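You operate a simulated robot arm through the tools that you are given. There is no shell and no other tool. Be economical: measure what you need, move in short steps, check, and stop when the job is done.

You are at the controls of a simulated robot arm. One attempt, no reset.

JOB
Roll the slab on the yellow board level with the sticks and shut it in the damp box.

The check looks at the end state, three seconds after you hand in, the way a careful person would. Anything else that was tipped, shoved, dropped, spilled or broken makes it a failure.

ROBOT AND FRAMES
A 6-joint arm with a three-finger gripper, fixed in place. Base frame: the origin is at the foot of the arm, x ahead of it, y to its left, z up. Units: mm, rad, N and s.
Its first joint turns from -2.897 to 2.897 rad. Payload 4.89 kg.
The tool frame sits at the grasp point between the pads (the TCP): z along the fingers, y along the line on which they close. The tips reach 30 mm beyond it. The gripper opens to 164 mm. The gripper's body begins 125 mm behind the TCP.
Orientation is told as [roll, pitch, yaw] about the base's x, y, z axes, in that order, counted from this pose: with the fingers straight down and closing along the base's y, the tool's x points along the base's -x, its y along +y and its z along -z.

CONTROLS
- The arm moves only by the tool step_arm. Its argument "commands" is a list of rows, each a list of 3 entries, a list of its own where there are three numbers: the shift along the base's x, y, z in units of 20 mm (1.0 is 20 mm), then the turn, a rotation vector about the base's x, y, z in units of 5 degrees (1.0 is 5 degrees), then the closure, from 0 (fully open) to 1 (shut). In form: [[[x, y, z], [rx, ry, rz], gripper], ...]. A call has 1 to 8 rows; each row shifts and turns the commanded pose from where the row before left it. A call with a number of a shift or a turn outside -1 to 1 is refused whole. Each row takes 0.2 s and may step no farther than 50 mm and 0.15 rad from the row before; otherwise, or with a gripper value out of range, the whole call is refused. Where a pose cannot be reached the arm comes as near as it can. A force on the tool above 90 N (or 10 N above the force at the start of the call, whichever is more), or a blocked arm, ends the call early, and 0.2 s more pass. Each finger travels about 108 mm/s and halts on what it meets, pressing with about 27 N; the grip force reading is that of the motor and also rises with nothing between the fingers. The clock runs only during rows and for 0.2 s after the last one: add rows that do not move to give the fingers time. It gives the time, the measured TCP pose, the force on the tool (base axes), the opening and the grip force at its end, in the units of the frame above (readings bear some noise), with the torque about the TCP (base axes, N m) and any sound that the robot's microphone picked up.
- Cameras (640 x 400 px; columns grow to the right, rows downward): "scene" is fixed at [50.2, 649.3, 1591.2]; the picture's right is [-0.63, -0.78, 0.00], its down [-0.41, 0.34, -0.85] and it looks along [0.66, -0.54, -0.53] (base axes); focal length 322 px, centre (320, 200). "wrist" rides on the gripper at [76, -2, -152] in the tool frame; the picture's right is [0.02, 1.00, 0.00], its down [-0.88, 0.02, -0.47] and it looks along [-0.47, 0.01, 0.88] (tool axes); focal length 247 px, centre (320, 200). There is no depth. A picture from a camera that has moved, and an enlarged one, comes with that camera's place and axes in the base frame and with its lens.
- snapshot(camera): a new picture of that camera. It takes no simulated time.
- lift_body(by): slides the trunk up (or, below 0, down) by that many mm; the arm rides with it, the base frame stays. It gives what a move gives, with no picture.
- enlarge(camera, box): a new picture of the part [left, top, right, bottom] of that camera's present view, enlarged. It takes no simulated time.
- hand_in(): hands the job in; it is judged then, once.

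Go step by step. Nothing tells you positions but the pictures and the camera data: compare them with the known pose of the tool, close in by small moves and look again before you grip or let go. The budget is 120 turns and 76 pictures, counting those below and the enlarged ones. Unless the task says otherwise, let go and move clear before handing in, and close with one line.

The tools are called after "Call:" as name(argument=value, ...) on one line, values as JSON. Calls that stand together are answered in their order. step_arm: Moves the arm, as the interface text tells. Its arguments: {"type":"object","properties":{"commands":{"type":"array"}},"required":["commands"]} The other tools are called the same way: lift_body (by) slides the trunk up or down; snapshot (camera) takes a picture; enlarge (camera, box) takes an enlarged picture of a part of a camera's view; hand_in () hands the job in.

At the start:

```text
clock: 0.0
tcp_pos: [579.0, -83.8, 1359.7]
tcp_rot: [0.001, 0.0, 0.0]
force: [0.2, -0.4, -0.3]
moment: [0.0, 0.0, -0.01]
gripper_width: 164.2
grasp_force: 0.2
trunk travel left (down, up): [-325.0, 65.0]
```

scene: 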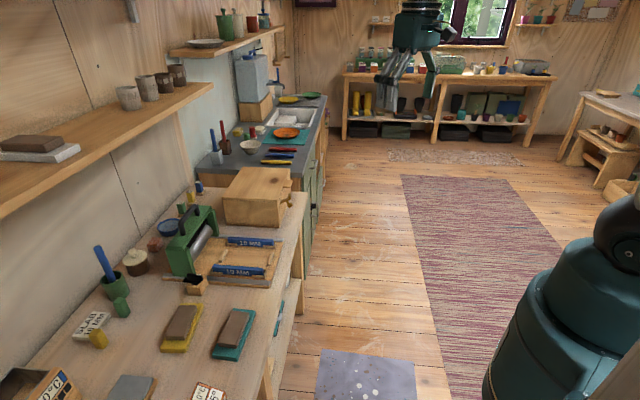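
wrist: 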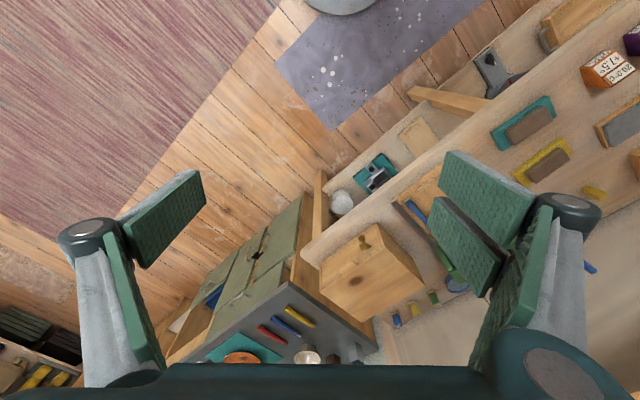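

I see a workbench with a green roller stand, blue sticks, slabs on yellow and teal boards, and a wooden box with a knob. I'll look closer at the bench first.

Call:
enlarge(camera="scene", box=[150, 160, 310, 260])

Call:
enlarge(camera="scene", box=[80, 230, 272, 350])

Call:
enlarge(camera="scene", box=[0, 280, 192, 400])

```text
4.00 times, centred on (230, 210) of scene
camera zoom: at [50.2, 649.3, 1591.2], right [-0.63, -0.78, 0.0], down [-0.41, 0.34, -0.85], along [0.66, -0.54, -0.53], focal length 1289 px, centre (680, 160)
```

zoom: 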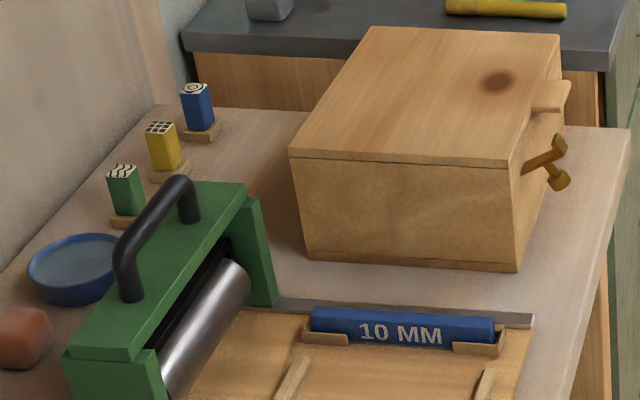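

```text
3.33 times, centred on (176, 290) of scene
camera zoom: at [50.2, 649.3, 1591.2], right [-0.63, -0.78, 0.0], down [-0.41, 0.34, -0.85], along [0.66, -0.54, -0.53], focal length 1074 px, centre (800, -100)
```

zoom: 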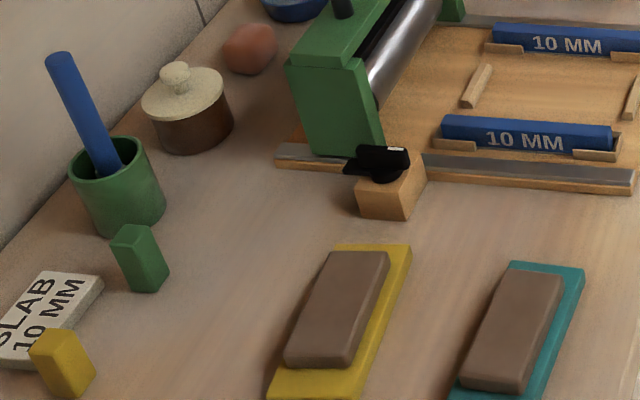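

```text
3.33 times, centred on (96, 340) of scene
camera zoom: at [50.2, 649.3, 1591.2], right [-0.63, -0.78, 0.0], down [-0.41, 0.34, -0.85], along [0.66, -0.54, -0.53], focal length 1074 px, centre (1067, -267)
```

zoom: 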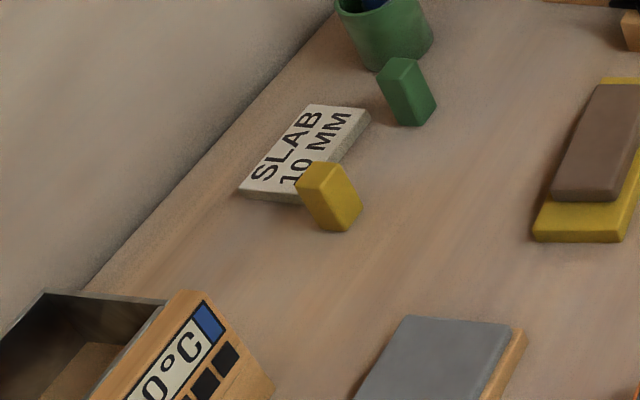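

The bench front edge seems to lie about 665 mm out, in a direction of about 47°. I'll turn the tool toward it and move over for a better view.

Call:
step_arm(commands=[[[0, 1, 0], [0, 0, 1], 0], [[0, 1, 0], [0, 0, 1], 0], [[0, 1, 0], [0, 0, 1], 0], [[0, 1, 0], [0, 0, 1], 0], [[0, 1, 0], [0, 0, 1], 0], [[0, 1, 0], [0, 0, 1], 0], [[0, 1, 0], [0, 0, 1], 0], [[0, 1, 0], [0, 0, 1], 0]])

Call:
step_arm(commands=[[[0, 1, 0], [0, 0, 1], 0], [[0, 1, 0], [0, 0, 0], 0], [[0, 1, 0], [0, 0, 0], 0], [[0, 1, 0], [0, 0, 0], 0], [[0, 1, 0], [0, 0, 0], 0], [[0, 1, 0], [0, 0, 0], 0], [[0, 1, 0], [0, 0, 0], 0], [[0, 1, 0], [0, 0, 0], 0]])

Call:
snapshot(camera="wrist")

```text
clock: 1.8
tcp_pos: [579.7, 76.6, 1359.1]
tcp_rot: [-0.001, 0.001, 0.699]
force: [-0.5, -0.3, 0.2]
moment: [0.01, -0.03, -0.01]
gripper_width: 163.9
grasp_force: 0.0
trunk travel left (down, up): [-325.0, 65.0]
```

```text
clock: 3.6
tcp_pos: [578.8, 233.6, 1359.6]
tcp_rot: [0.0, 0.001, 0.784]
force: [-0.6, -0.6, -0.3]
moment: [0.06, 0.01, 0.02]
gripper_width: 163.8
grasp_force: 0.2
trunk travel left (down, up): [-325.0, 65.0]
```

```text
70 pictures are left
camera wrist: at [527.1, 179.0, 1512.5], right [-0.72, 0.69, 0.0], down [0.61, 0.64, 0.47], along [0.33, 0.34, -0.88], focal length 247 px, centre (320, 200)
```

wrist: 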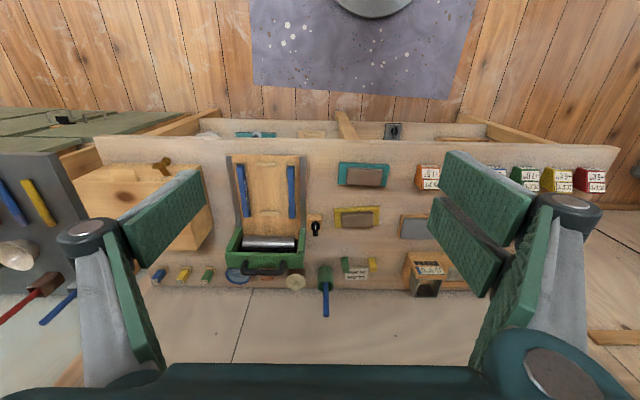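

Good overview: the roller bed runs front-to-back, with the carriage at the rear and a black lever beside it. I'll zoom in.

Call:
enlarge(camera="wrist", box=[210, 140, 402, 300])

Call:
enlarge(camera="wrist", box=[80, 130, 240, 290])

```text
2.50 times, centred on (306, 220) of wrist
camera zoom: at [527.1, 179.0, 1512.5], right [-0.72, 0.69, 0.0], down [0.61, 0.64, 0.47], along [0.33, 0.34, -0.88], focal length 617 px, centre (355, 150)
```

zoom: 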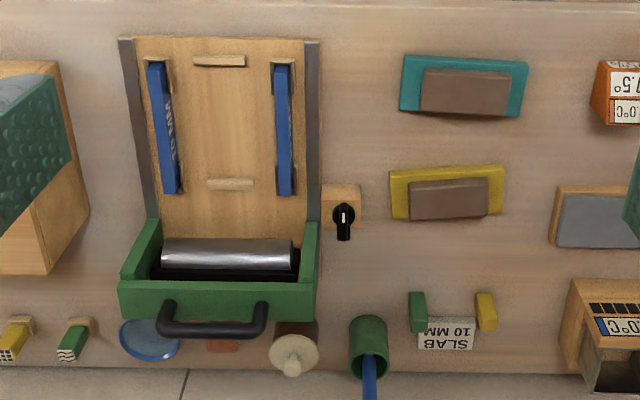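

```text
2.50 times, centred on (160, 210) of wrist
camera zoom: at [527.1, 179.0, 1512.5], right [-0.72, 0.69, 0.0], down [0.61, 0.64, 0.47], along [0.33, 0.34, -0.88], focal length 617 px, centre (720, 175)
```

zoom: 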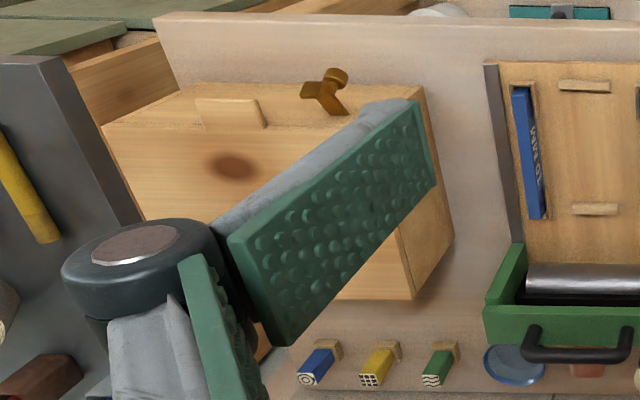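

The slab top is near (745,582,828), the bed centre near (885,309), the black lever near (852,494,854) and the box latch near (985,59,897). I'll move toward the box and lower the trunk for a closer look.

Call:
step_arm(commands=[[[0.8, -0.9, 0], [0, 0, 0], 0], [[0.8, -0.9, 0], [0, 0, 0], 0], [[0.8, -0.9, 0], [0, 0, 0], 0], [[0.8, -0.9, 0], [0, 0, 0], 0], [[0.8, -0.9, 0], [0, 0, 0], 0], [[0.8, -0.9, 0], [0, 0, 0], 0], [[0.8, -0.9, 0], [0, 0, 0], 0], [[0.8, -0.9, 0], [0, 0, 0], 0]])

Call:
lift_body(by=-200)

Call:
snapshot(camera="wrist")

```text
clock: 5.4
tcp_pos: [707.0, 91.0, 1358.4]
tcp_rot: [0.001, 0.001, 0.786]
force: [-0.8, 1.1, -0.2]
moment: [-0.04, -0.1, 0.0]
gripper_width: 163.9
grasp_force: 0.1
trunk travel left (down, up): [-325.0, 65.0]
```

```text
clock: 7.6
tcp_pos: [706.1, 91.4, 1160.4]
tcp_rot: [0.001, 0.0, 0.786]
force: [0.2, -0.2, -0.3]
moment: [0.05, 0.01, -0.03]
gripper_width: 163.9
grasp_force: 0.1
trunk travel left (down, up): [-125.0, 265.0]
```

```text
67 pictures are left
camera wrist: at [655.7, 35.4, 1311.0], right [-0.72, 0.69, 0.0], down [0.61, 0.64, 0.47], along [0.33, 0.34, -0.88], focal length 247 px, centre (320, 200)
```

wrist: 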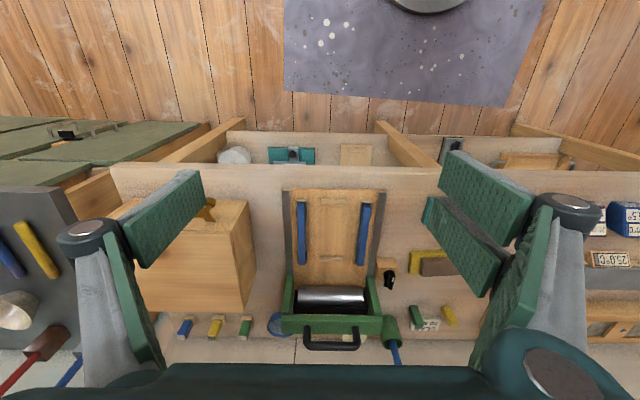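

The left finger hides the box front. I'll zoom on the bed here and then shift along the bench to see the box front.

Call:
enlarge(camera="wrist", box=[260, 175, 420, 275])

Call:
step_arm(commands=[[[0.4, -1, 0], [0, 0, -0.5], 0], [[0.4, -1, 0], [0, 0, -0.5], 0], [[0.4, -1, 0], [0, 0, -0.5], 0], [[0.4, -1, 0], [0, 0, -0.5], 0], [[0.4, -1, 0], [0, 0, -0.5], 0], [[0.4, -1, 0], [0, 0, -0.5], 0], [[0.4, -1, 0], [0, 0, -0.5], 0], [[0.4, -1, 0], [0, 0, -0.5], 0]])

Call:
snapshot(camera="wrist")

```text
4.00 times, centred on (340, 225) of wrist
camera zoom: at [655.7, 35.4, 1311.0], right [-0.72, 0.69, 0.0], down [0.61, 0.64, 0.47], along [0.33, 0.34, -0.88], focal length 988 px, centre (240, 100)
```

zoom: 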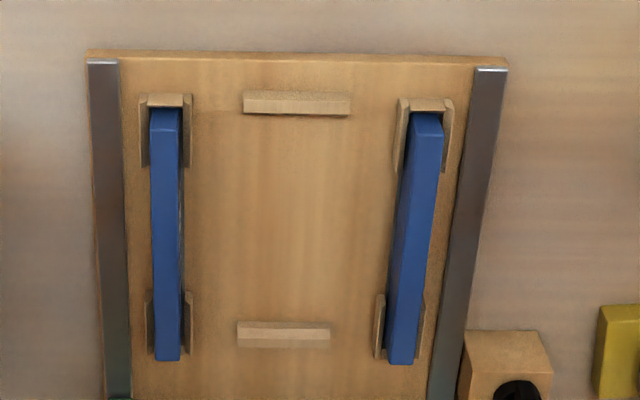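

```text
clock: 9.4
tcp_pos: [772.5, -69.5, 1159.0]
tcp_rot: [-0.001, 0.0, 0.433]
force: [0.1, -0.8, 0.7]
moment: [-0.04, -0.02, 0.0]
gripper_width: 164.0
grasp_force: 0.0
trunk travel left (down, up): [-125.0, 265.0]
```

```text
65 pictures are left
camera wrist: at [705.0, -103.5, 1310.2], right [-0.44, 0.9, 0.0], down [0.79, 0.39, 0.47], along [0.42, 0.21, -0.88], focal length 247 px, centre (320, 200)
```

wrist: 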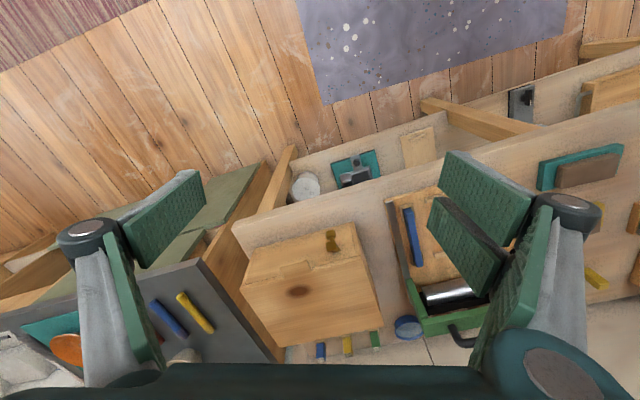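

Call:
enlarge(camera="wrist", box=[225, 210, 385, 350])

Call:
enlarge(camera="scene", box=[245, 165, 309, 225])

Call:
enlarge(camera="scene", box=[160, 210, 224, 300])

```text
2.86 times, centred on (305, 280) of wrist
camera zoom: at [705.0, -103.5, 1310.2], right [-0.44, 0.9, 0.0], down [0.79, 0.39, 0.47], along [0.42, 0.21, -0.88], focal length 706 px, centre (363, -29)
```

zoom: 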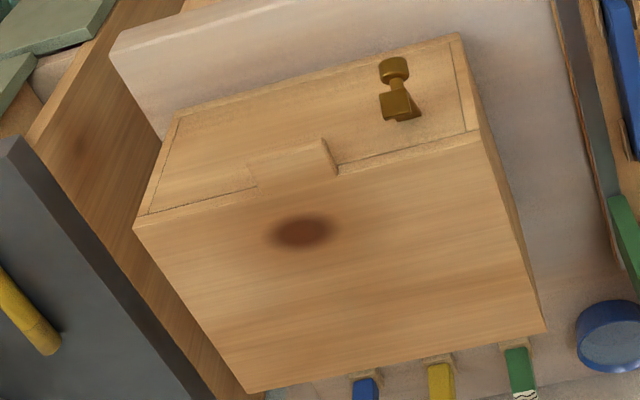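

```text
6.67 times, centred on (277, 195) of scene
camera zoom: at [50.2, 649.3, 1591.2], right [-0.63, -0.78, 0.0], down [-0.41, 0.34, -0.85], along [0.66, -0.54, -0.53], focal length 2148 px, centre (607, 233)
```

zoom: 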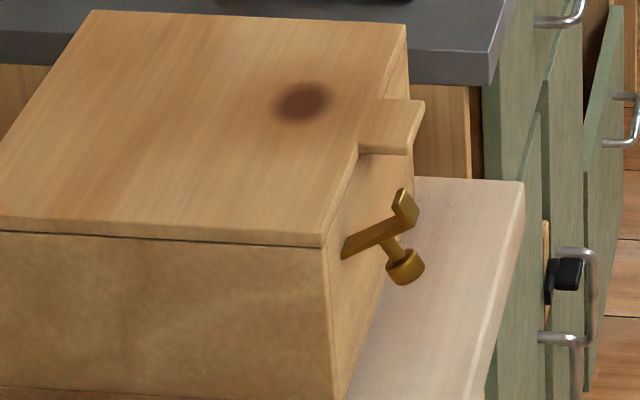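

```text
4.44 times, centred on (192, 255) of scene
camera zoom: at [50.2, 649.3, 1591.2], right [-0.63, -0.78, 0.0], down [-0.41, 0.34, -0.85], along [0.66, -0.54, -0.53], focal length 1432 px, centre (889, -44)
```

zoom: 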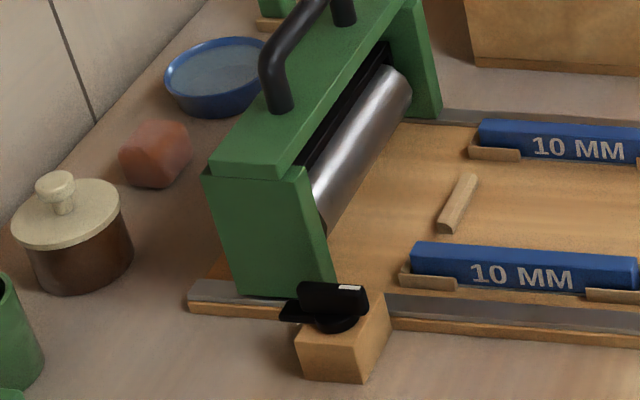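

I want to understand the box latch from the front, so I'll tilt the gripper outward and drop in front of the box.

Call:
step_arm(commands=[[[0.3, -0.15, -1], [0, 0, 1], 0], [[0.3, -0.15, -1], [0, 0, 1], 0], [[0.3, -0.15, -1], [0, 0, 1], 0], [[0.3, -0.15, -1], [0, 0, 1], 0], [[0.3, -0.15, -1], [0.72, -0.69, 0], 0], [[0.3, -0.15, -1], [0.72, -0.69, 0], 0], [[0.3, -0.15, -1], [0.72, -0.69, 0], 0], [[0.3, -0.15, -1], [0.72, -0.69, 0], 0]])

Call:
step_arm(commands=[[[0, 0, 0], [0.72, -0.69, 0], 0], [[0, 0, 0], [0.72, -0.69, 0], 0], [[0, 0, 0], [0.72, -0.69, 0], 0], [[0, 0, 0], [0.72, -0.69, 0], 0]])

Call:
snapshot(camera="wrist")

```text
clock: 11.2
tcp_pos: [818.9, -92.8, 996.9]
tcp_rot: [0.007, -0.35, 0.784]
force: [0.4, 1.6, 1.9]
moment: [-0.14, -0.05, -0.05]
gripper_width: 164.0
grasp_force: 0.0
trunk travel left (down, up): [-125.0, 265.0]
```

```text
clock: 12.2
tcp_pos: [819.8, -93.6, 999.2]
tcp_rot: [0.017, -0.696, 0.778]
force: [0.6, 0.6, 0.0]
moment: [-0.08, 0.01, -0.01]
gripper_width: 164.1
grasp_force: 0.1
trunk travel left (down, up): [-125.0, 265.0]
```

```text
61 pictures are left
camera wrist: at [712.1, -206.0, 1066.4], right [-0.72, 0.69, 0.0], down [0.26, 0.27, 0.93], along [0.64, 0.67, -0.37], focal length 247 px, centre (320, 200)
```

wrist: 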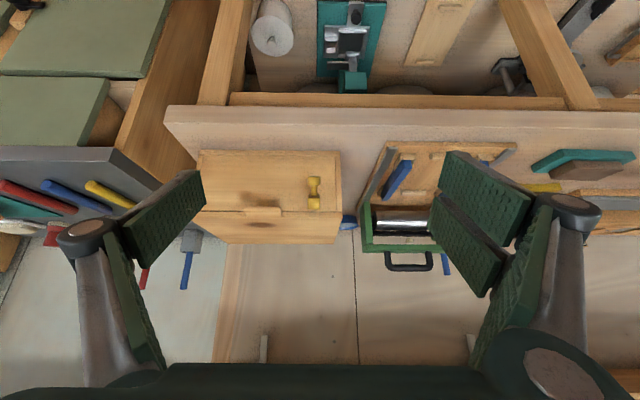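

Call:
enlarge(camera="wrist", box=[185, 140, 361, 250])

Call:
enlarge(camera="wrist", box=[345, 130, 473, 280])

```text
3.64 times, centred on (273, 195) of wrist
camera zoom: at [712.1, -206.0, 1066.4], right [-0.72, 0.69, 0.0], down [0.26, 0.27, 0.93], along [0.64, 0.67, -0.37], focal length 898 px, centre (491, 218)
```

zoom: 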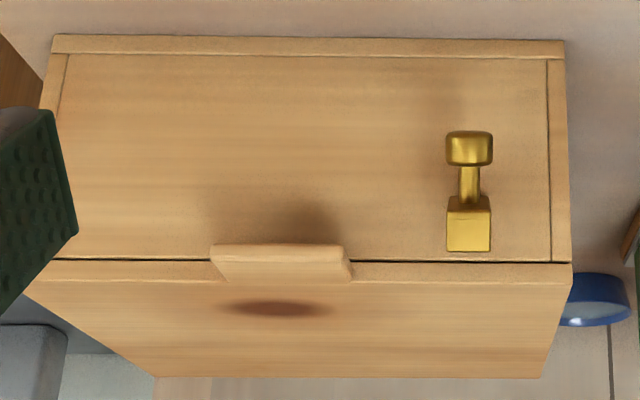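

```text
2.67 times, centred on (409, 205) of wrist
camera zoom: at [712.1, -206.0, 1066.4], right [-0.72, 0.69, 0.0], down [0.26, 0.27, 0.93], along [0.64, 0.67, -0.37], focal length 659 px, centre (83, 187)
```

zoom: 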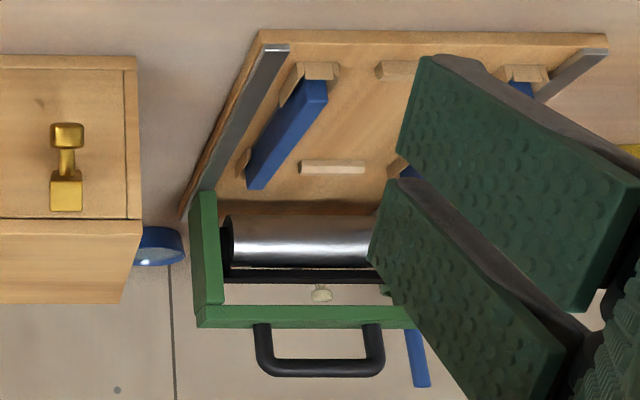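

Call:
enlarge(camera="scene", box=[274, 188, 294, 212])

Call:
enlarge(camera="wrist", box=[294, 168, 344, 218])

Call:
enlarge(camera="scene", box=[182, 264, 214, 292])

```text
16.00 times, centred on (284, 200) of scene
camera zoom: at [50.2, 649.3, 1591.2], right [-0.63, -0.78, 0.0], down [-0.41, 0.34, -0.85], along [0.66, -0.54, -0.53], focal length 5155 px, centre (896, 200)
```

zoom: 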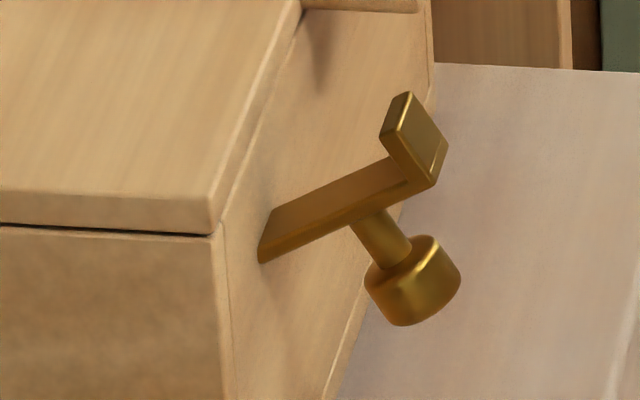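

```text
8.00 times, centred on (319, 193) of wrist
camera zoom: at [712.1, -206.0, 1066.4], right [-0.72, 0.69, 0.0], down [0.26, 0.27, 0.93], along [0.64, 0.67, -0.37], focal length 1976 px, centre (328, 256)
```

zoom: 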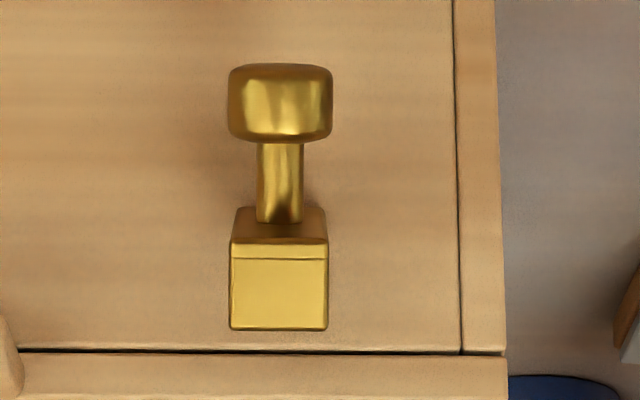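

```text
14.29 times, centred on (198, 278) of scene
camera zoom: at [50.2, 649.3, 1591.2], right [-0.63, -0.78, 0.0], down [-0.41, 0.34, -0.85], along [0.66, -0.54, -0.53], focal length 4603 px, centre (2063, -914)
```

zoom: 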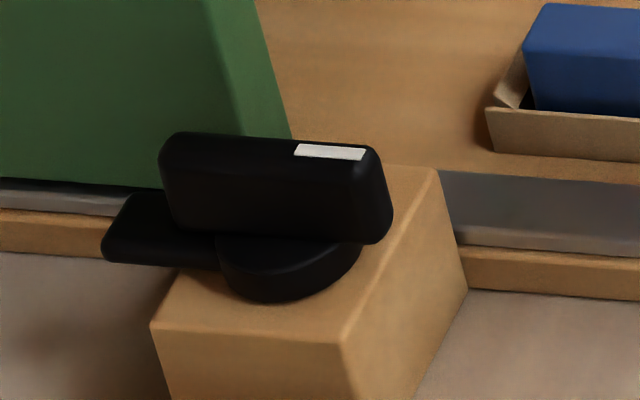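

The brass latch is a swing-up hook, now hanging open below the lid, and the lid lifts by its tab. The roller carriage lever seems to point clear. I'll now go over to the yellow board, untilting and yawing to -45° on the way.

Call:
step_arm(commands=[[[-0.1, 1, 0.3], [-0.72, 0.69, 0], 0], [[-0.1, 1, 0.3], [-0.72, 0.69, 0], 0], [[-0.1, 1, 0.3], [-0.72, 0.69, 0], 0], [[-0.1, 1, 0.3], [-0.72, 0.69, 0], 0], [[-0.1, 1, 0.3], [-0.72, 0.69, 0], 0], [[-0.1, 1, 0.3], [-0.72, 0.69, 0], 0], [[-0.1, 1, 0.3], [-0.72, 0.69, 0], 0], [[-0.1, 1, 0.3], [-0.72, 0.69, 0], 0]])

Call:
step_arm(commands=[[[-0.1, 1, 0], [0, 0, -1], 0], [[-0.1, 1, 0], [0, 0, -1], 0], [[-0.1, 1, 0], [0, 0, -1], 0], [[-0.1, 1, 0], [0, 0, -1], 0], [[-0.1, 1, 0], [0, 0, -1], 0], [[-0.1, 1, 0], [0, 0, -1], 0], [[-0.1, 1, 0], [0, 0, -1], 0], [[-0.1, 1, 0], [0, 0, -1], 0]])

Call:
step_arm(commands=[[[-0.1, 1, 0], [0, 0, -1], 0], [[-0.1, 1, 0], [0, 0, -1], 0], [[-0.1, 1, 0], [0, 0, -1], 0], [[-0.1, 1, 0], [0, 0, -1], 0], [[-0.1, 1, 0], [0, 0, -1], 0], [[-0.1, 1, 0], [0, 0, -1], 0], [[-0.1, 1, 0], [0, 0, -1], 0], [[-0.1, 1, 0], [0, 0, -1], 0]])

Call:
step_arm(commands=[[[-0.1, 1, 0], [0, 0, -1], 0], [[-0.1, 1, 0], [0, 0, -1], 0], [[-0.1, 1, 0], [0, 0, 0], 0], [[-0.1, 1, 0], [0, 0, 0], 0], [[-0.1, 1, 0], [0, 0, 0], 0], [[-0.1, 1, 0], [0, 0, 0], 0]])

Call:
snapshot(camera="wrist")

```text
clock: 14.0
tcp_pos: [803.3, 65.1, 1046.0]
tcp_rot: [0.0, 0.0, 0.783]
force: [-0.5, -2.1, 0.7]
moment: [0.22, -0.07, 0.0]
gripper_width: 163.7
grasp_force: 0.1
trunk travel left (down, up): [-125.0, 265.0]
```

```text
clock: 15.8
tcp_pos: [786.0, 225.6, 1047.5]
tcp_rot: [0.0, 0.0, 0.086]
force: [-0.1, -0.9, 0.1]
moment: [0.08, -0.02, 0.02]
gripper_width: 163.8
grasp_force: 0.0
trunk travel left (down, up): [-125.0, 265.0]
```

```text
clock: 17.6
tcp_pos: [770.8, 384.8, 1046.1]
tcp_rot: [0.0, -0.001, -0.614]
force: [0.4, -0.4, -0.4]
moment: [0.14, 0.01, 0.05]
gripper_width: 164.0
grasp_force: 0.1
trunk travel left (down, up): [-125.0, 265.0]
```

```text
clock: 19.0
tcp_pos: [760.3, 506.2, 1046.2]
tcp_rot: [0.0, 0.001, -0.785]
force: [0.1, -1.2, 0.6]
moment: [0.14, 0.0, 0.02]
gripper_width: 164.1
grasp_force: 0.1
trunk travel left (down, up): [-125.0, 265.0]
```

```text
55 pictures are left
camera wrist: at [706.9, 559.0, 1198.8], right [0.69, 0.72, 0.0], down [0.64, -0.61, 0.47], along [0.34, -0.33, -0.88], focal length 247 px, centre (320, 200)
```

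wrist: 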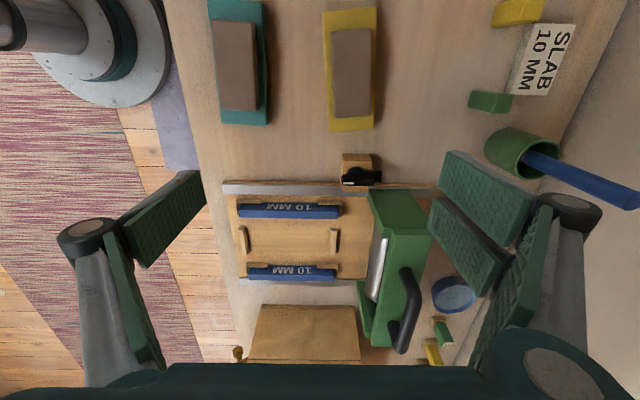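

Call:
enlarge(camera="wrist", box=[300, 0, 396, 140])

Call:
enlarge(camera="wrist", box=[210, 170, 450, 360])

```text
2.86 times, centred on (348, 70) of wrist
camera zoom: at [706.9, 559.0, 1198.8], right [0.69, 0.72, 0.0], down [0.64, -0.61, 0.47], along [0.34, -0.33, -0.88], focal length 706 px, centre (240, 571)
```

zoom: 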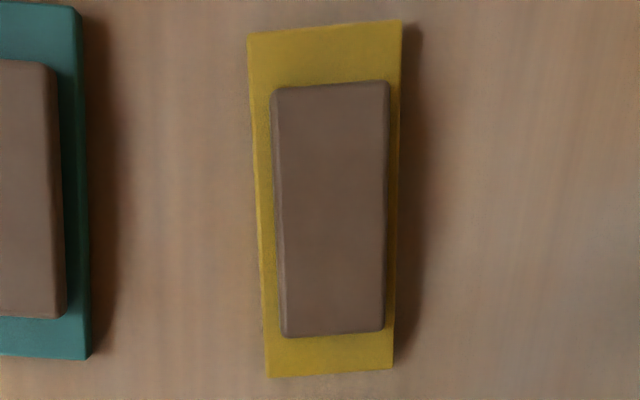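

```text
2.11 times, centred on (330, 265) of wrist
camera zoom: at [706.9, 559.0, 1198.8], right [0.69, 0.72, 0.0], down [0.64, -0.61, 0.47], along [0.34, -0.33, -0.88], focal length 520 px, centre (299, 63)
```

zoom: 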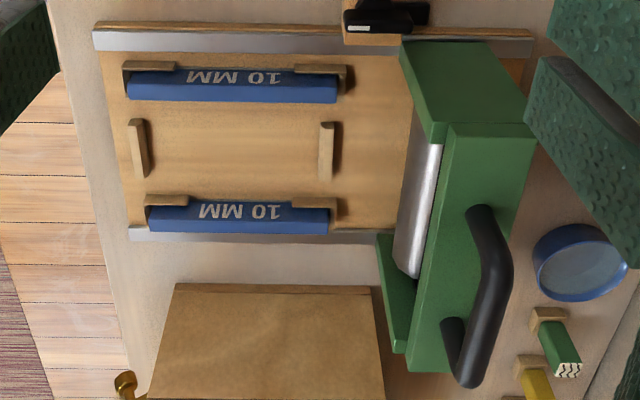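

The yellow board measures about 69×155 mm, centred near (744,582), with its width direction at about 50.5°. I'll align yaw to -39.5°, part-close the gripper and come down above it.

Call:
step_arm(commands=[[[-0.1, 0.48, -1], [0, 0, 0.55], 0.3], [[-0.1, 0.48, -1], [0, 0, 0.55], 0.3], [[-0.1, 0.48, -1], [0, 0, 0], 0.3], [[-0.1, 0.48, -1], [0, 0, 0], 0.3], [[-0.1, 0.48, -1], [0, 0, 0], 0.3], [[-0.1, 0.48, -1], [0, 0, 0], 0.3], [[-0.1, 0.47, -1], [0, 0, 0], 0.3], [[-0.1, 0.47, -1], [0, 0, 0], 0.3]])

Call:
snapshot(camera="wrist")

Call:
enlarge(camera="scene", box=[130, 230, 258, 370])

```text
clock: 20.8
tcp_pos: [742.1, 581.8, 887.6]
tcp_rot: [-0.001, 0.001, -0.689]
force: [0.0, -0.2, 0.6]
moment: [0.12, -0.05, -0.05]
gripper_width: 115.1
grasp_force: 0.1
trunk travel left (down, up): [-125.0, 265.0]
```

```text
52 pictures are left
camera wrist: at [684.1, 630.1, 1039.6], right [0.62, 0.78, 0.0], down [0.69, -0.55, 0.47], along [0.37, -0.29, -0.88], focal length 247 px, centre (320, 200)
```

wrist: 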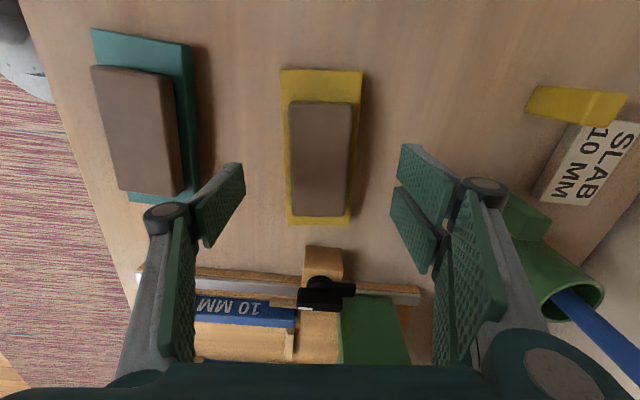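

```text
2.86 times, centred on (194, 300) of scene
camera zoom: at [50.2, 649.3, 1591.2], right [-0.63, -0.78, 0.0], down [-0.41, 0.34, -0.85], along [0.66, -0.54, -0.53], focal length 921 px, centre (680, -86)
```

zoom: 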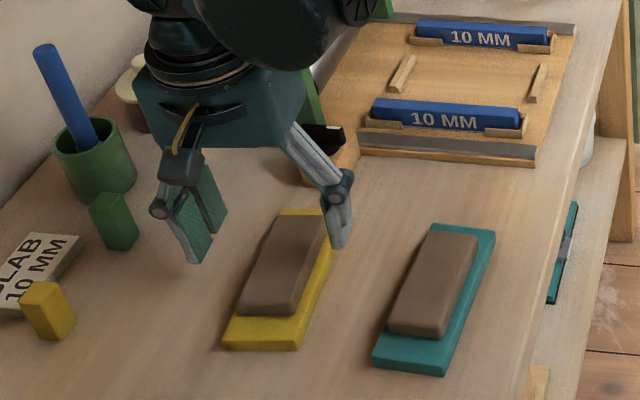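

Alignment looks good; descending with the tips toward bench level.

Call:
step_arm(commands=[[[0.1, 0.03, -1], [0, 0, 0], 0.3], [[0, 0, -1], [0, 0, 0], 0.3], [[0, 0, -0.8], [0, 0, 0], 0.3], [[0, 0, -0.3], [0, 0, 0], 0.3]])

Call:
enlarge(camera="scene", box=[145, 280, 225, 350])

Call:
snapshot(camera="wrist")

```text
clock: 21.8
tcp_pos: [744.5, 583.7, 824.8]
tcp_rot: [0.0, -0.001, -0.69]
force: [0.1, -0.4, -0.6]
moment: [0.04, 0.0, 0.01]
gripper_width: 114.6
grasp_force: 0.1
trunk travel left (down, up): [-125.0, 265.0]
```

```text
5.71 times, centred on (185, 315) of scene
camera zoom: at [50.2, 649.3, 1591.2], right [-0.63, -0.78, 0.0], down [-0.41, 0.34, -0.85], along [0.66, -0.54, -0.53], focal length 1841 px, centre (1091, -457)
```

zoom: 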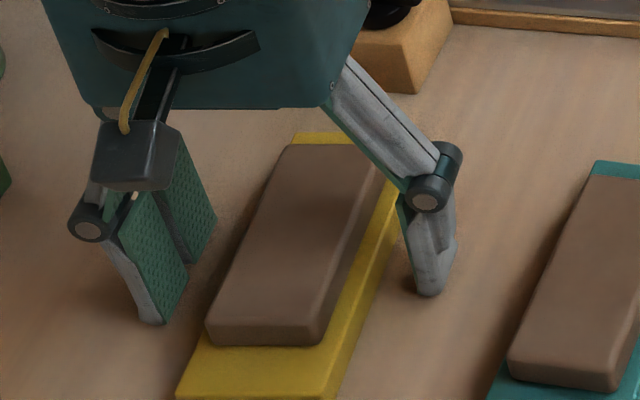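

```text
49 pictures are left
camera wrist: at [686.1, 630.7, 976.7], right [0.62, 0.78, 0.0], down [0.69, -0.55, 0.47], along [0.37, -0.29, -0.88], focal length 247 px, centre (320, 200)
```

wrist: 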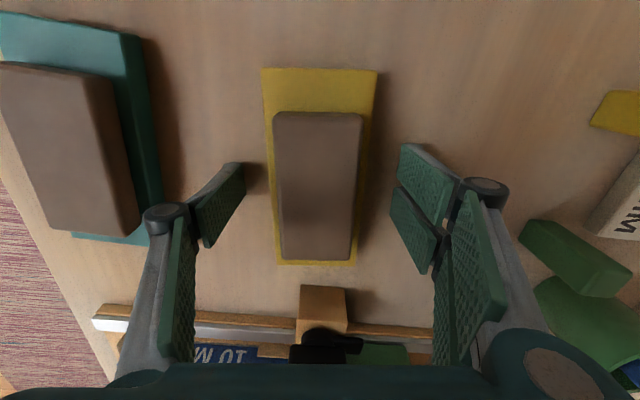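

Tips are slightly above the bench; I'll feel down gently.

Call:
step_arm(commands=[[[0, 0, -0.2], [0, 0, 0], 0.3], [[0, 0, -0.15], [0, 0, 0], 0.3]])

Call:
enlarge(camera="scene", box=[185, 295, 225, 335])

```text
clock: 22.4
tcp_pos: [742.9, 583.4, 821.7]
tcp_rot: [0.001, -0.001, -0.689]
force: [-4.5, -7.0, 31.3]
moment: [0.51, -0.57, 0.09]
gripper_width: 114.9
grasp_force: 0.2
trunk travel left (down, up): [-125.0, 265.0]
```

```text
10.00 times, centred on (205, 315) of scene
camera zoom: at [50.2, 649.3, 1591.2], right [-0.63, -0.78, 0.0], down [-0.41, 0.34, -0.85], along [0.66, -0.54, -0.53], focal length 3222 px, centre (1470, -950)
```

zoom: 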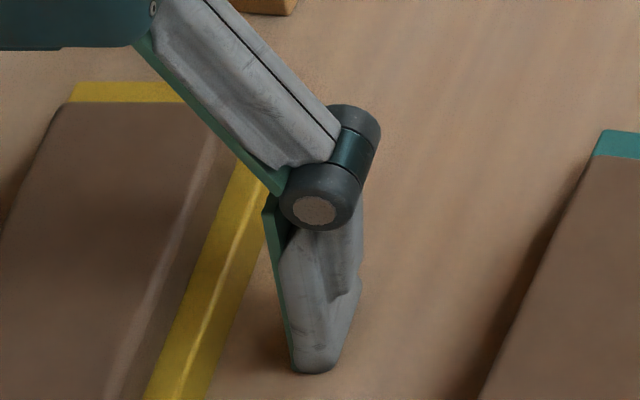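

Contact gives a bench height of about 791. I'll back up a few mm and close on the board edges.

Call:
step_arm(commands=[[[0, 0, 0.3], [0, 0, 0], 0.3], [[0, 0, 0], [0, 0, 0], 0.45], [[0, 0, 0], [0, 0, 0], 0.6], [[0, 0, 0], [0, 0, 0], 0.8], [[0, 0, 0], [0, 0, 0], 1], [[0, 0, 0], [0, 0, 0], 1]])

Call:
enlarge(camera="scene", box=[145, 280, 225, 350])

```text
clock: 23.6
tcp_pos: [742.4, 580.8, 828.7]
tcp_rot: [-0.001, -0.001, -0.689]
force: [-13.3, -11.0, 62.6]
moment: [0.38, -0.22, -0.06]
gripper_width: 67.5
grasp_force: 26.7
trunk travel left (down, up): [-125.0, 265.0]
stopped in row 6: the force on the tool passed its limit at 91 N (the readings are from after the stop); the commanded pose is now the measured one
```

```text
5.71 times, centred on (185, 315) of scene
camera zoom: at [50.2, 649.3, 1591.2], right [-0.63, -0.78, 0.0], down [-0.41, 0.34, -0.85], along [0.66, -0.54, -0.53], focal length 1841 px, centre (1091, -457)
```

zoom: 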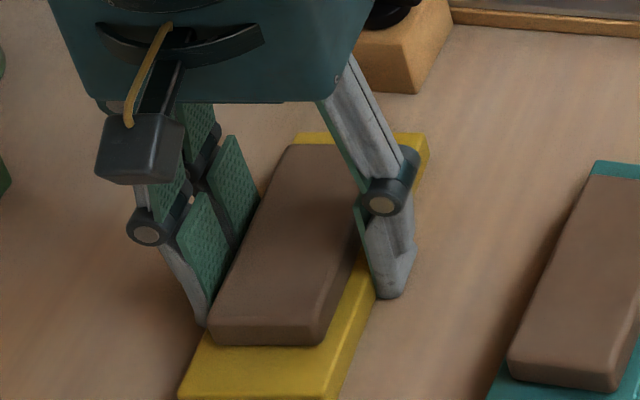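

It's gripped at 67.5 mm; the arcing fingertips pressed on the bench. I'll lift gently and check.

Call:
step_arm(commands=[[[0, 0, 0.3], [0, 0, 0], 1], [[0, 0, 0.3], [0, 0, 0], 1], [[0, 0, 0.5], [0, 0, 0], 1], [[0, 0, 0.5], [0, 0, 0], 1]])

Call:
enlarge(camera="scene", box=[145, 280, 225, 350])

```text
clock: 24.6
tcp_pos: [744.8, 582.9, 857.5]
tcp_rot: [-0.001, 0.0, -0.689]
force: [-2.1, -0.3, 2.8]
moment: [-0.25, -0.29, -0.12]
gripper_width: 57.4
grasp_force: 27.4
trunk travel left (down, up): [-125.0, 265.0]
```

```text
5.71 times, centred on (185, 315) of scene
camera zoom: at [50.2, 649.3, 1591.2], right [-0.63, -0.78, 0.0], down [-0.41, 0.34, -0.85], along [0.66, -0.54, -0.53], focal length 1841 px, centre (1091, -457)
```

zoom: 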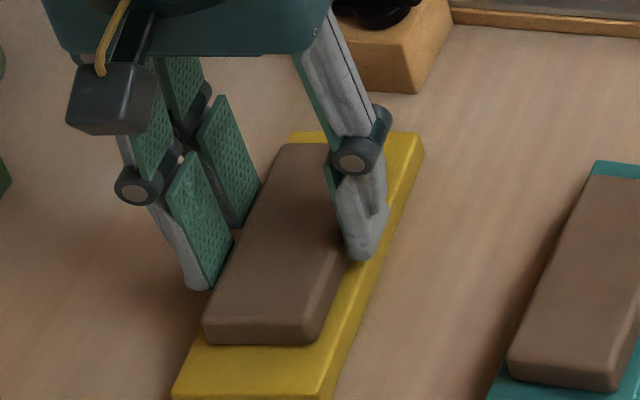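

The fingers slipped off the board and now pinch the slab, so I'll open at once and recheck.

Call:
step_arm(commands=[[[0, 0, 0], [0, 0, 0], 0.3], [[0, 0, 0], [0, 0, 0], 0.3], [[0, 0, 0], [0, 0, 0], 0.3], [[0, 0, 0], [0, 0, 0], 0.3]])

Call:
enlarge(camera="scene", box=[145, 280, 225, 350])

Call:
enlarge(camera="wrist", box=[190, 50, 450, 290])

```text
clock: 25.6
tcp_pos: [745.5, 583.6, 858.7]
tcp_rot: [-0.002, -0.001, -0.69]
force: [0.1, -0.1, -0.3]
moment: [0.02, 0.0, -0.01]
gripper_width: 114.6
grasp_force: 0.0
trunk travel left (down, up): [-125.0, 265.0]
```

```text
5.71 times, centred on (185, 315) of scene
camera zoom: at [50.2, 649.3, 1591.2], right [-0.63, -0.78, 0.0], down [-0.41, 0.34, -0.85], along [0.66, -0.54, -0.53], focal length 1841 px, centre (1091, -457)
```

zoom: 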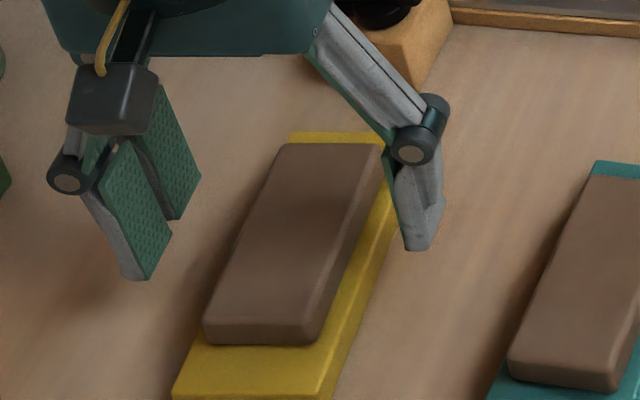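

```text
1.67 times, centred on (320, 170) of wrist
camera zoom: at [686.5, 630.6, 1009.5], right [0.62, 0.78, 0.0], down [0.69, -0.55, 0.47], along [0.37, -0.29, -0.88], focal length 412 px, centre (320, 250)
```

zoom: 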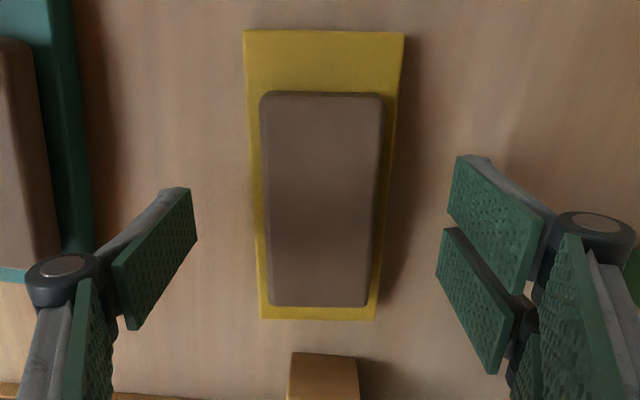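

Nothing seems harmed. I'll narrow the opening to about 80 mm first, since the tips arc downward as they close, then descend until touch and grip with less arc left.

Call:
step_arm(commands=[[[0.18, -0.15, 0], [0, 0, -0.05], 0.5], [[0, 0, 0], [0, 0, 0], 0.5], [[0, 0, -0.7], [0, 0, 0], 0.5], [[0, 0, -0.5], [0, 0, 0], 0.5], [[0, 0, -0.1], [0, 0, 0], 0.5]])

Call:
enlarge(camera="wrist", box=[190, 50, 450, 290])

```text
clock: 26.8
tcp_pos: [748.4, 579.5, 829.6]
tcp_rot: [-0.001, 0.001, -0.695]
force: [-0.2, -0.3, 0.5]
moment: [0.02, -0.02, -0.01]
gripper_width: 81.7
grasp_force: 0.1
trunk travel left (down, up): [-125.0, 265.0]
```

```text
1.67 times, centred on (320, 170) of wrist
camera zoom: at [690.8, 627.6, 982.5], right [0.62, 0.78, 0.0], down [0.69, -0.55, 0.47], along [0.37, -0.3, -0.88], focal length 412 px, centre (320, 250)
```

zoom: 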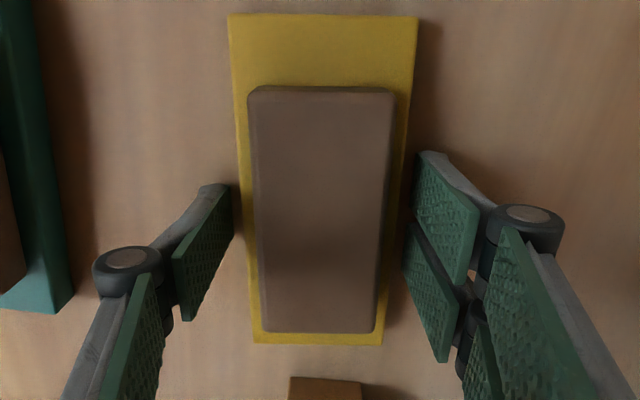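

Call:
step_arm(commands=[[[0, 0, -0.15], [0, 0, 0], 0.5], [[0, 0, -0.15], [0, 0, 0], 0.5]])

```text
clock: 27.4
tcp_pos: [748.1, 578.7, 827.8]
tcp_rot: [0.0, 0.001, -0.695]
force: [6.7, -1.9, 51.0]
moment: [0.99, -0.83, -0.06]
gripper_width: 79.9
grasp_force: 20.4
trunk travel left (down, up): [-125.0, 265.0]
```

Call:
step_arm(commands=[[[0, 0, 0.4], [0, 0, 0], 0.5], [[0, 0, 0], [0, 0, 0], 0.6], [[0, 0, 0], [0, 0, 0], 0.7], [[0, 0, 0], [0, 0, 0], 0.7]])

Call:
enlarge(camera="scene", box=[165, 295, 215, 335])

```text
clock: 28.4
tcp_pos: [749.0, 578.9, 833.0]
tcp_rot: [-0.002, 0.0, -0.695]
force: [-0.2, -0.6, -1.0]
moment: [-0.01, 0.0, -0.02]
gripper_width: 67.6
grasp_force: 27.2
trunk travel left (down, up): [-125.0, 265.0]
```

```text
10.00 times, centred on (190, 315) of scene
camera zoom: at [50.2, 649.3, 1591.2], right [-0.63, -0.78, 0.0], down [-0.41, 0.34, -0.85], along [0.66, -0.54, -0.53], focal length 3222 px, centre (1620, -950)
```

zoom: 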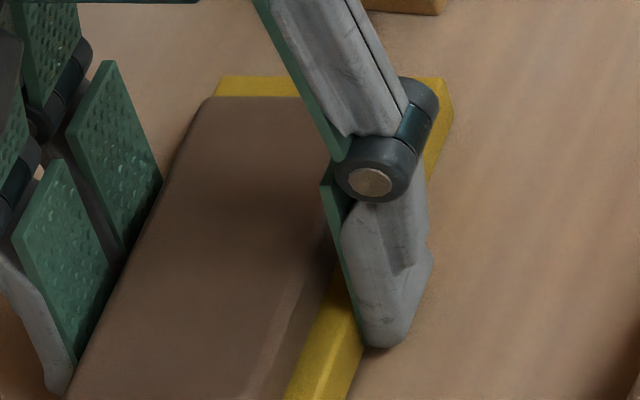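

Now gripped cleanly with no bench load; lifting slowly.

Call:
step_arm(commands=[[[0, 0, 0.1], [0, 0, 0], 0.8], [[0, 0, 0.1], [0, 0, 0], 0.8], [[0, 0, 0.1], [0, 0, 0], 0.8], [[0, 0, 0.2], [0, 0, 0], 0.8]])

Call:
enlarge(camera="scene", box=[145, 280, 225, 350])

```text
clock: 29.4
tcp_pos: [747.8, 580.5, 842.7]
tcp_rot: [-0.002, 0.0, -0.694]
force: [-0.7, 0.6, -3.9]
moment: [-0.04, 0.01, 0.0]
gripper_width: 67.6
grasp_force: 26.5
trunk travel left (down, up): [-125.0, 265.0]
```

```text
5.71 times, centred on (185, 315) of scene
camera zoom: at [50.2, 649.3, 1591.2], right [-0.63, -0.78, 0.0], down [-0.41, 0.34, -0.85], along [0.66, -0.54, -0.53], focal length 1841 px, centre (1091, -457)
```

zoom: 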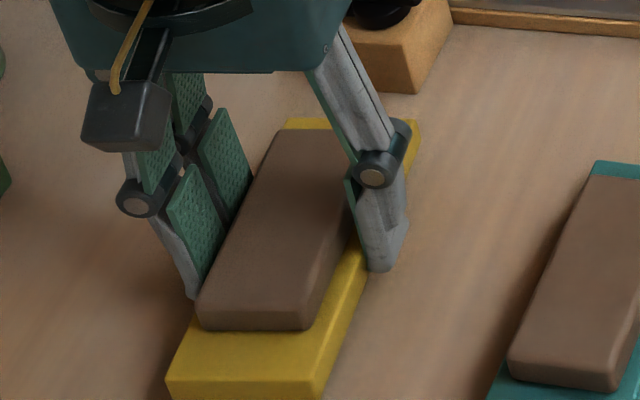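

The board is lifted, level and balanced (about 3.9 N). I'll raise it and carry it to the roller bed, turning +86° so its length runs between the two cleats.

Call:
step_arm(commands=[[[0, 0, 1], [0, 0, 0], 0.8], [[0, 0, 1], [0, 0, 0], 0.8], [[0, 0, 1], [0, 0, 0.6], 0.8], [[0, 0, 1], [0, 0, 1], 0.8], [[0, 0, 1], [0, 0, 1], 0.8], [[0, 0, 0.4], [0, 0, 1], 0.8]])

Call:
step_arm(commands=[[[0.48, -0.99, 0], [0, 0, 1], 0.8], [[0.48, -0.99, 0], [0, 0, 1], 0.8], [[0.48, -0.99, 0], [0, 0, 1], 0.8], [[0.48, -0.99, 0], [0, 0, 1], 0.8], [[0.48, -0.99, 0], [0, 0, 1], 0.8], [[0.48, -0.99, 0], [0, 0, 1], 0.8], [[0.48, -0.99, 0], [0, 0, 1], 0.8], [[0.48, -0.99, 0], [0, 0, 1], 0.8]])

Call:
step_arm(commands=[[[0.48, -0.99, 0], [0, 0, 1], 0.8], [[0.48, -0.99, 0], [0, 0, 1], 0.8], [[0.48, -0.99, 0], [0, 0, 1], 0.8], [[0.48, -0.99, 0], [0, 0, 1], 0.8], [[0.48, -0.99, 0], [0, 0, 1], 0.8], [[0.35, -0.9, 0], [0, 0, 0.6], 0.8]])

Call:
snapshot(camera="wrist")

```text
clock: 30.8
tcp_pos: [748.2, 579.2, 949.8]
tcp_rot: [-0.001, -0.001, -0.379]
force: [-1.0, -0.1, -3.3]
moment: [-0.03, 0.0, -0.01]
gripper_width: 67.6
grasp_force: 27.6
trunk travel left (down, up): [-125.0, 265.0]
```

```text
clock: 32.6
tcp_pos: [826.4, 421.9, 951.6]
tcp_rot: [-0.001, 0.0, 0.319]
force: [-0.7, 0.7, -2.4]
moment: [-0.11, -0.08, -0.01]
gripper_width: 67.6
grasp_force: 26.9
trunk travel left (down, up): [-125.0, 265.0]
```

```text
clock: 34.0
tcp_pos: [881.7, 304.9, 951.2]
tcp_rot: [0.0, 0.0, 0.809]
force: [0.2, 1.5, -3.0]
moment: [-0.14, -0.08, 0.05]
gripper_width: 67.6
grasp_force: 26.8
trunk travel left (down, up): [-125.0, 265.0]
```

```text
40 pictures are left
camera wrist: at [830.9, 248.2, 1103.2], right [-0.74, 0.68, 0.0], down [0.59, 0.65, 0.47], along [0.32, 0.35, -0.88], focal length 247 px, centre (320, 200)
```

wrist: 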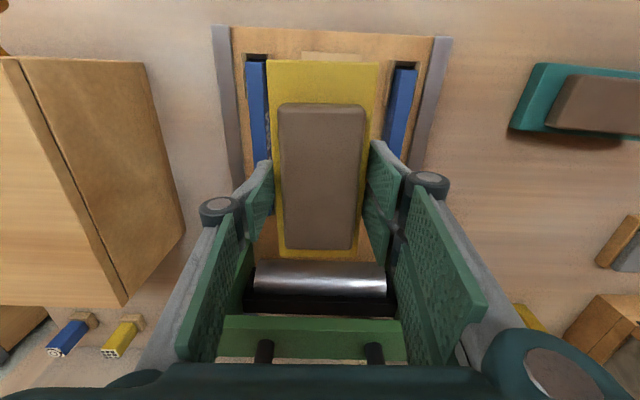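

Board is above the bed. I'll trim yaw by about -1.4° and lower to just above the sticks for fine alignment.

Call:
step_arm(commands=[[[0, 0, -1], [0, 0, -0.28], 0.8], [[0, 0, -1], [0, 0, 0], 0.8], [[0, 0, -1], [0, 0, 0], 0.8], [[0, 0, 0], [0, 0, 0], 0.8]])

Call:
enlarge(camera="wrist", box=[200, 0, 460, 300])

Call:
enlarge(camera="scene", box=[190, 215, 290, 300])

```text
clock: 35.0
tcp_pos: [883.0, 304.0, 890.0]
tcp_rot: [-0.002, 0.0, 0.78]
force: [0.2, 0.1, -2.6]
moment: [0.02, 0.0, 0.0]
gripper_width: 67.7
grasp_force: 26.9
trunk travel left (down, up): [-125.0, 265.0]
```

```text
1.33 times, centred on (330, 150) of wrist
camera zoom: at [830.5, 249.1, 1042.8], right [-0.72, 0.69, 0.0], down [0.61, 0.63, 0.47], along [0.33, 0.34, -0.88], focal length 329 px, centre (307, 267)
```

zoom: 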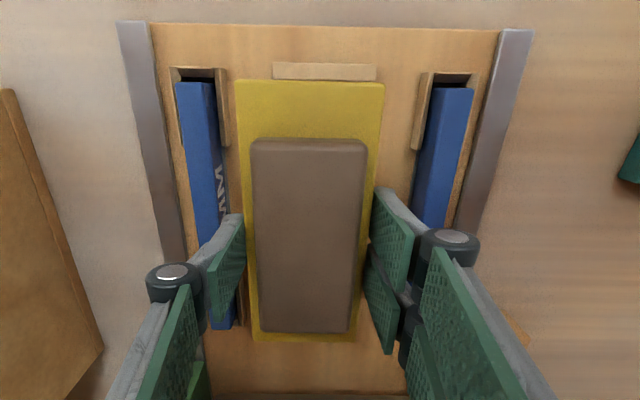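

```text
4.71 times, centred on (240, 258) of scene
camera zoom: at [50.2, 649.3, 1591.2], right [-0.63, -0.78, 0.0], down [-0.41, 0.34, -0.85], along [0.66, -0.54, -0.53], focal length 1516 px, centre (696, -71)
```

zoom: 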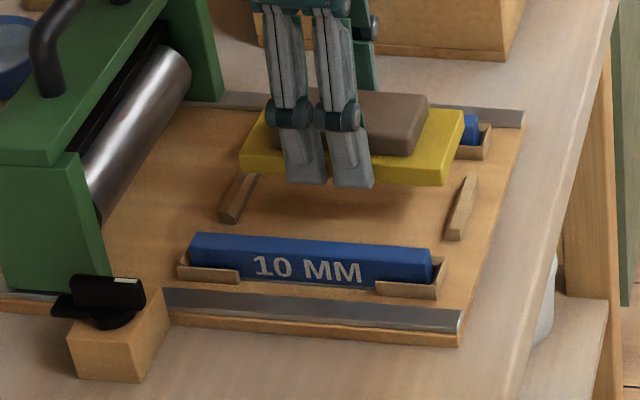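

I need about 8 mm toward -s and a touch in n. Correcting and lowering to just above cleat height.

Call:
step_arm(commands=[[[-0.28, 0.32, -0.5], [0, 0, 0], 0.8], [[0, 0, -0.5], [0, 0, 0], 0.8], [[0, 0, -0.5], [0, 0, 0], 0.8], [[0, 0, 0], [0, 0, 0], 0.8]])

Call:
enlarge(camera="wrist", box=[200, 0, 460, 300])

Call:
enlarge(camera="scene", box=[215, 225, 285, 285])

```text
clock: 36.0
tcp_pos: [874.5, 310.8, 860.2]
tcp_rot: [-0.003, 0.001, 0.782]
force: [-0.8, -0.2, -3.2]
moment: [0.0, -0.03, 0.02]
gripper_width: 67.6
grasp_force: 27.1
trunk travel left (down, up): [-125.0, 265.0]
```

```text
1.33 times, centred on (330, 150) of wrist
camera zoom: at [823.3, 256.0, 1012.5], right [-0.72, 0.69, 0.0], down [0.61, 0.63, 0.47], along [0.33, 0.34, -0.88], focal length 329 px, centre (307, 267)
```

zoom: 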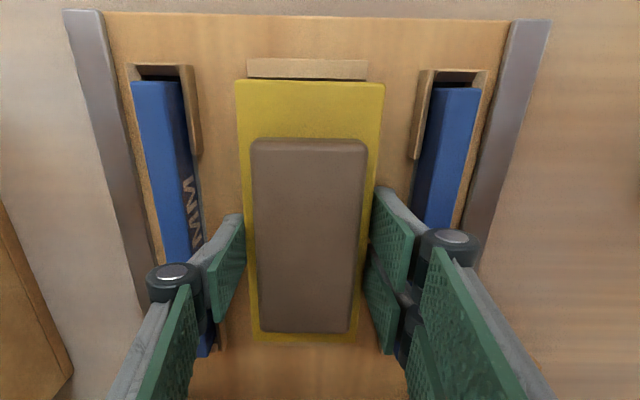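

```text
6.67 times, centred on (250, 255) of scene
camera zoom: at [50.2, 649.3, 1591.2], right [-0.63, -0.78, 0.0], down [-0.41, 0.34, -0.85], along [0.66, -0.54, -0.53], focal length 2148 px, centre (787, -167)
```

zoom: 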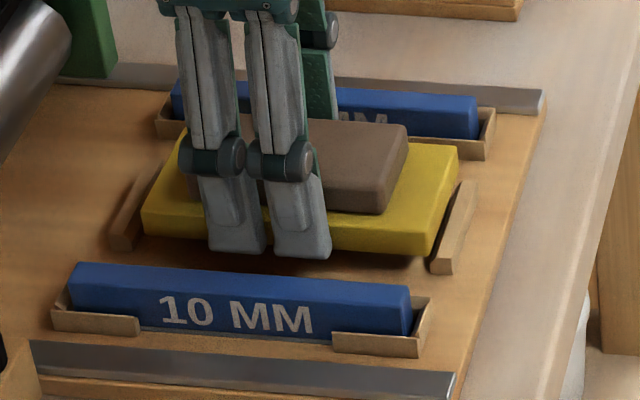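

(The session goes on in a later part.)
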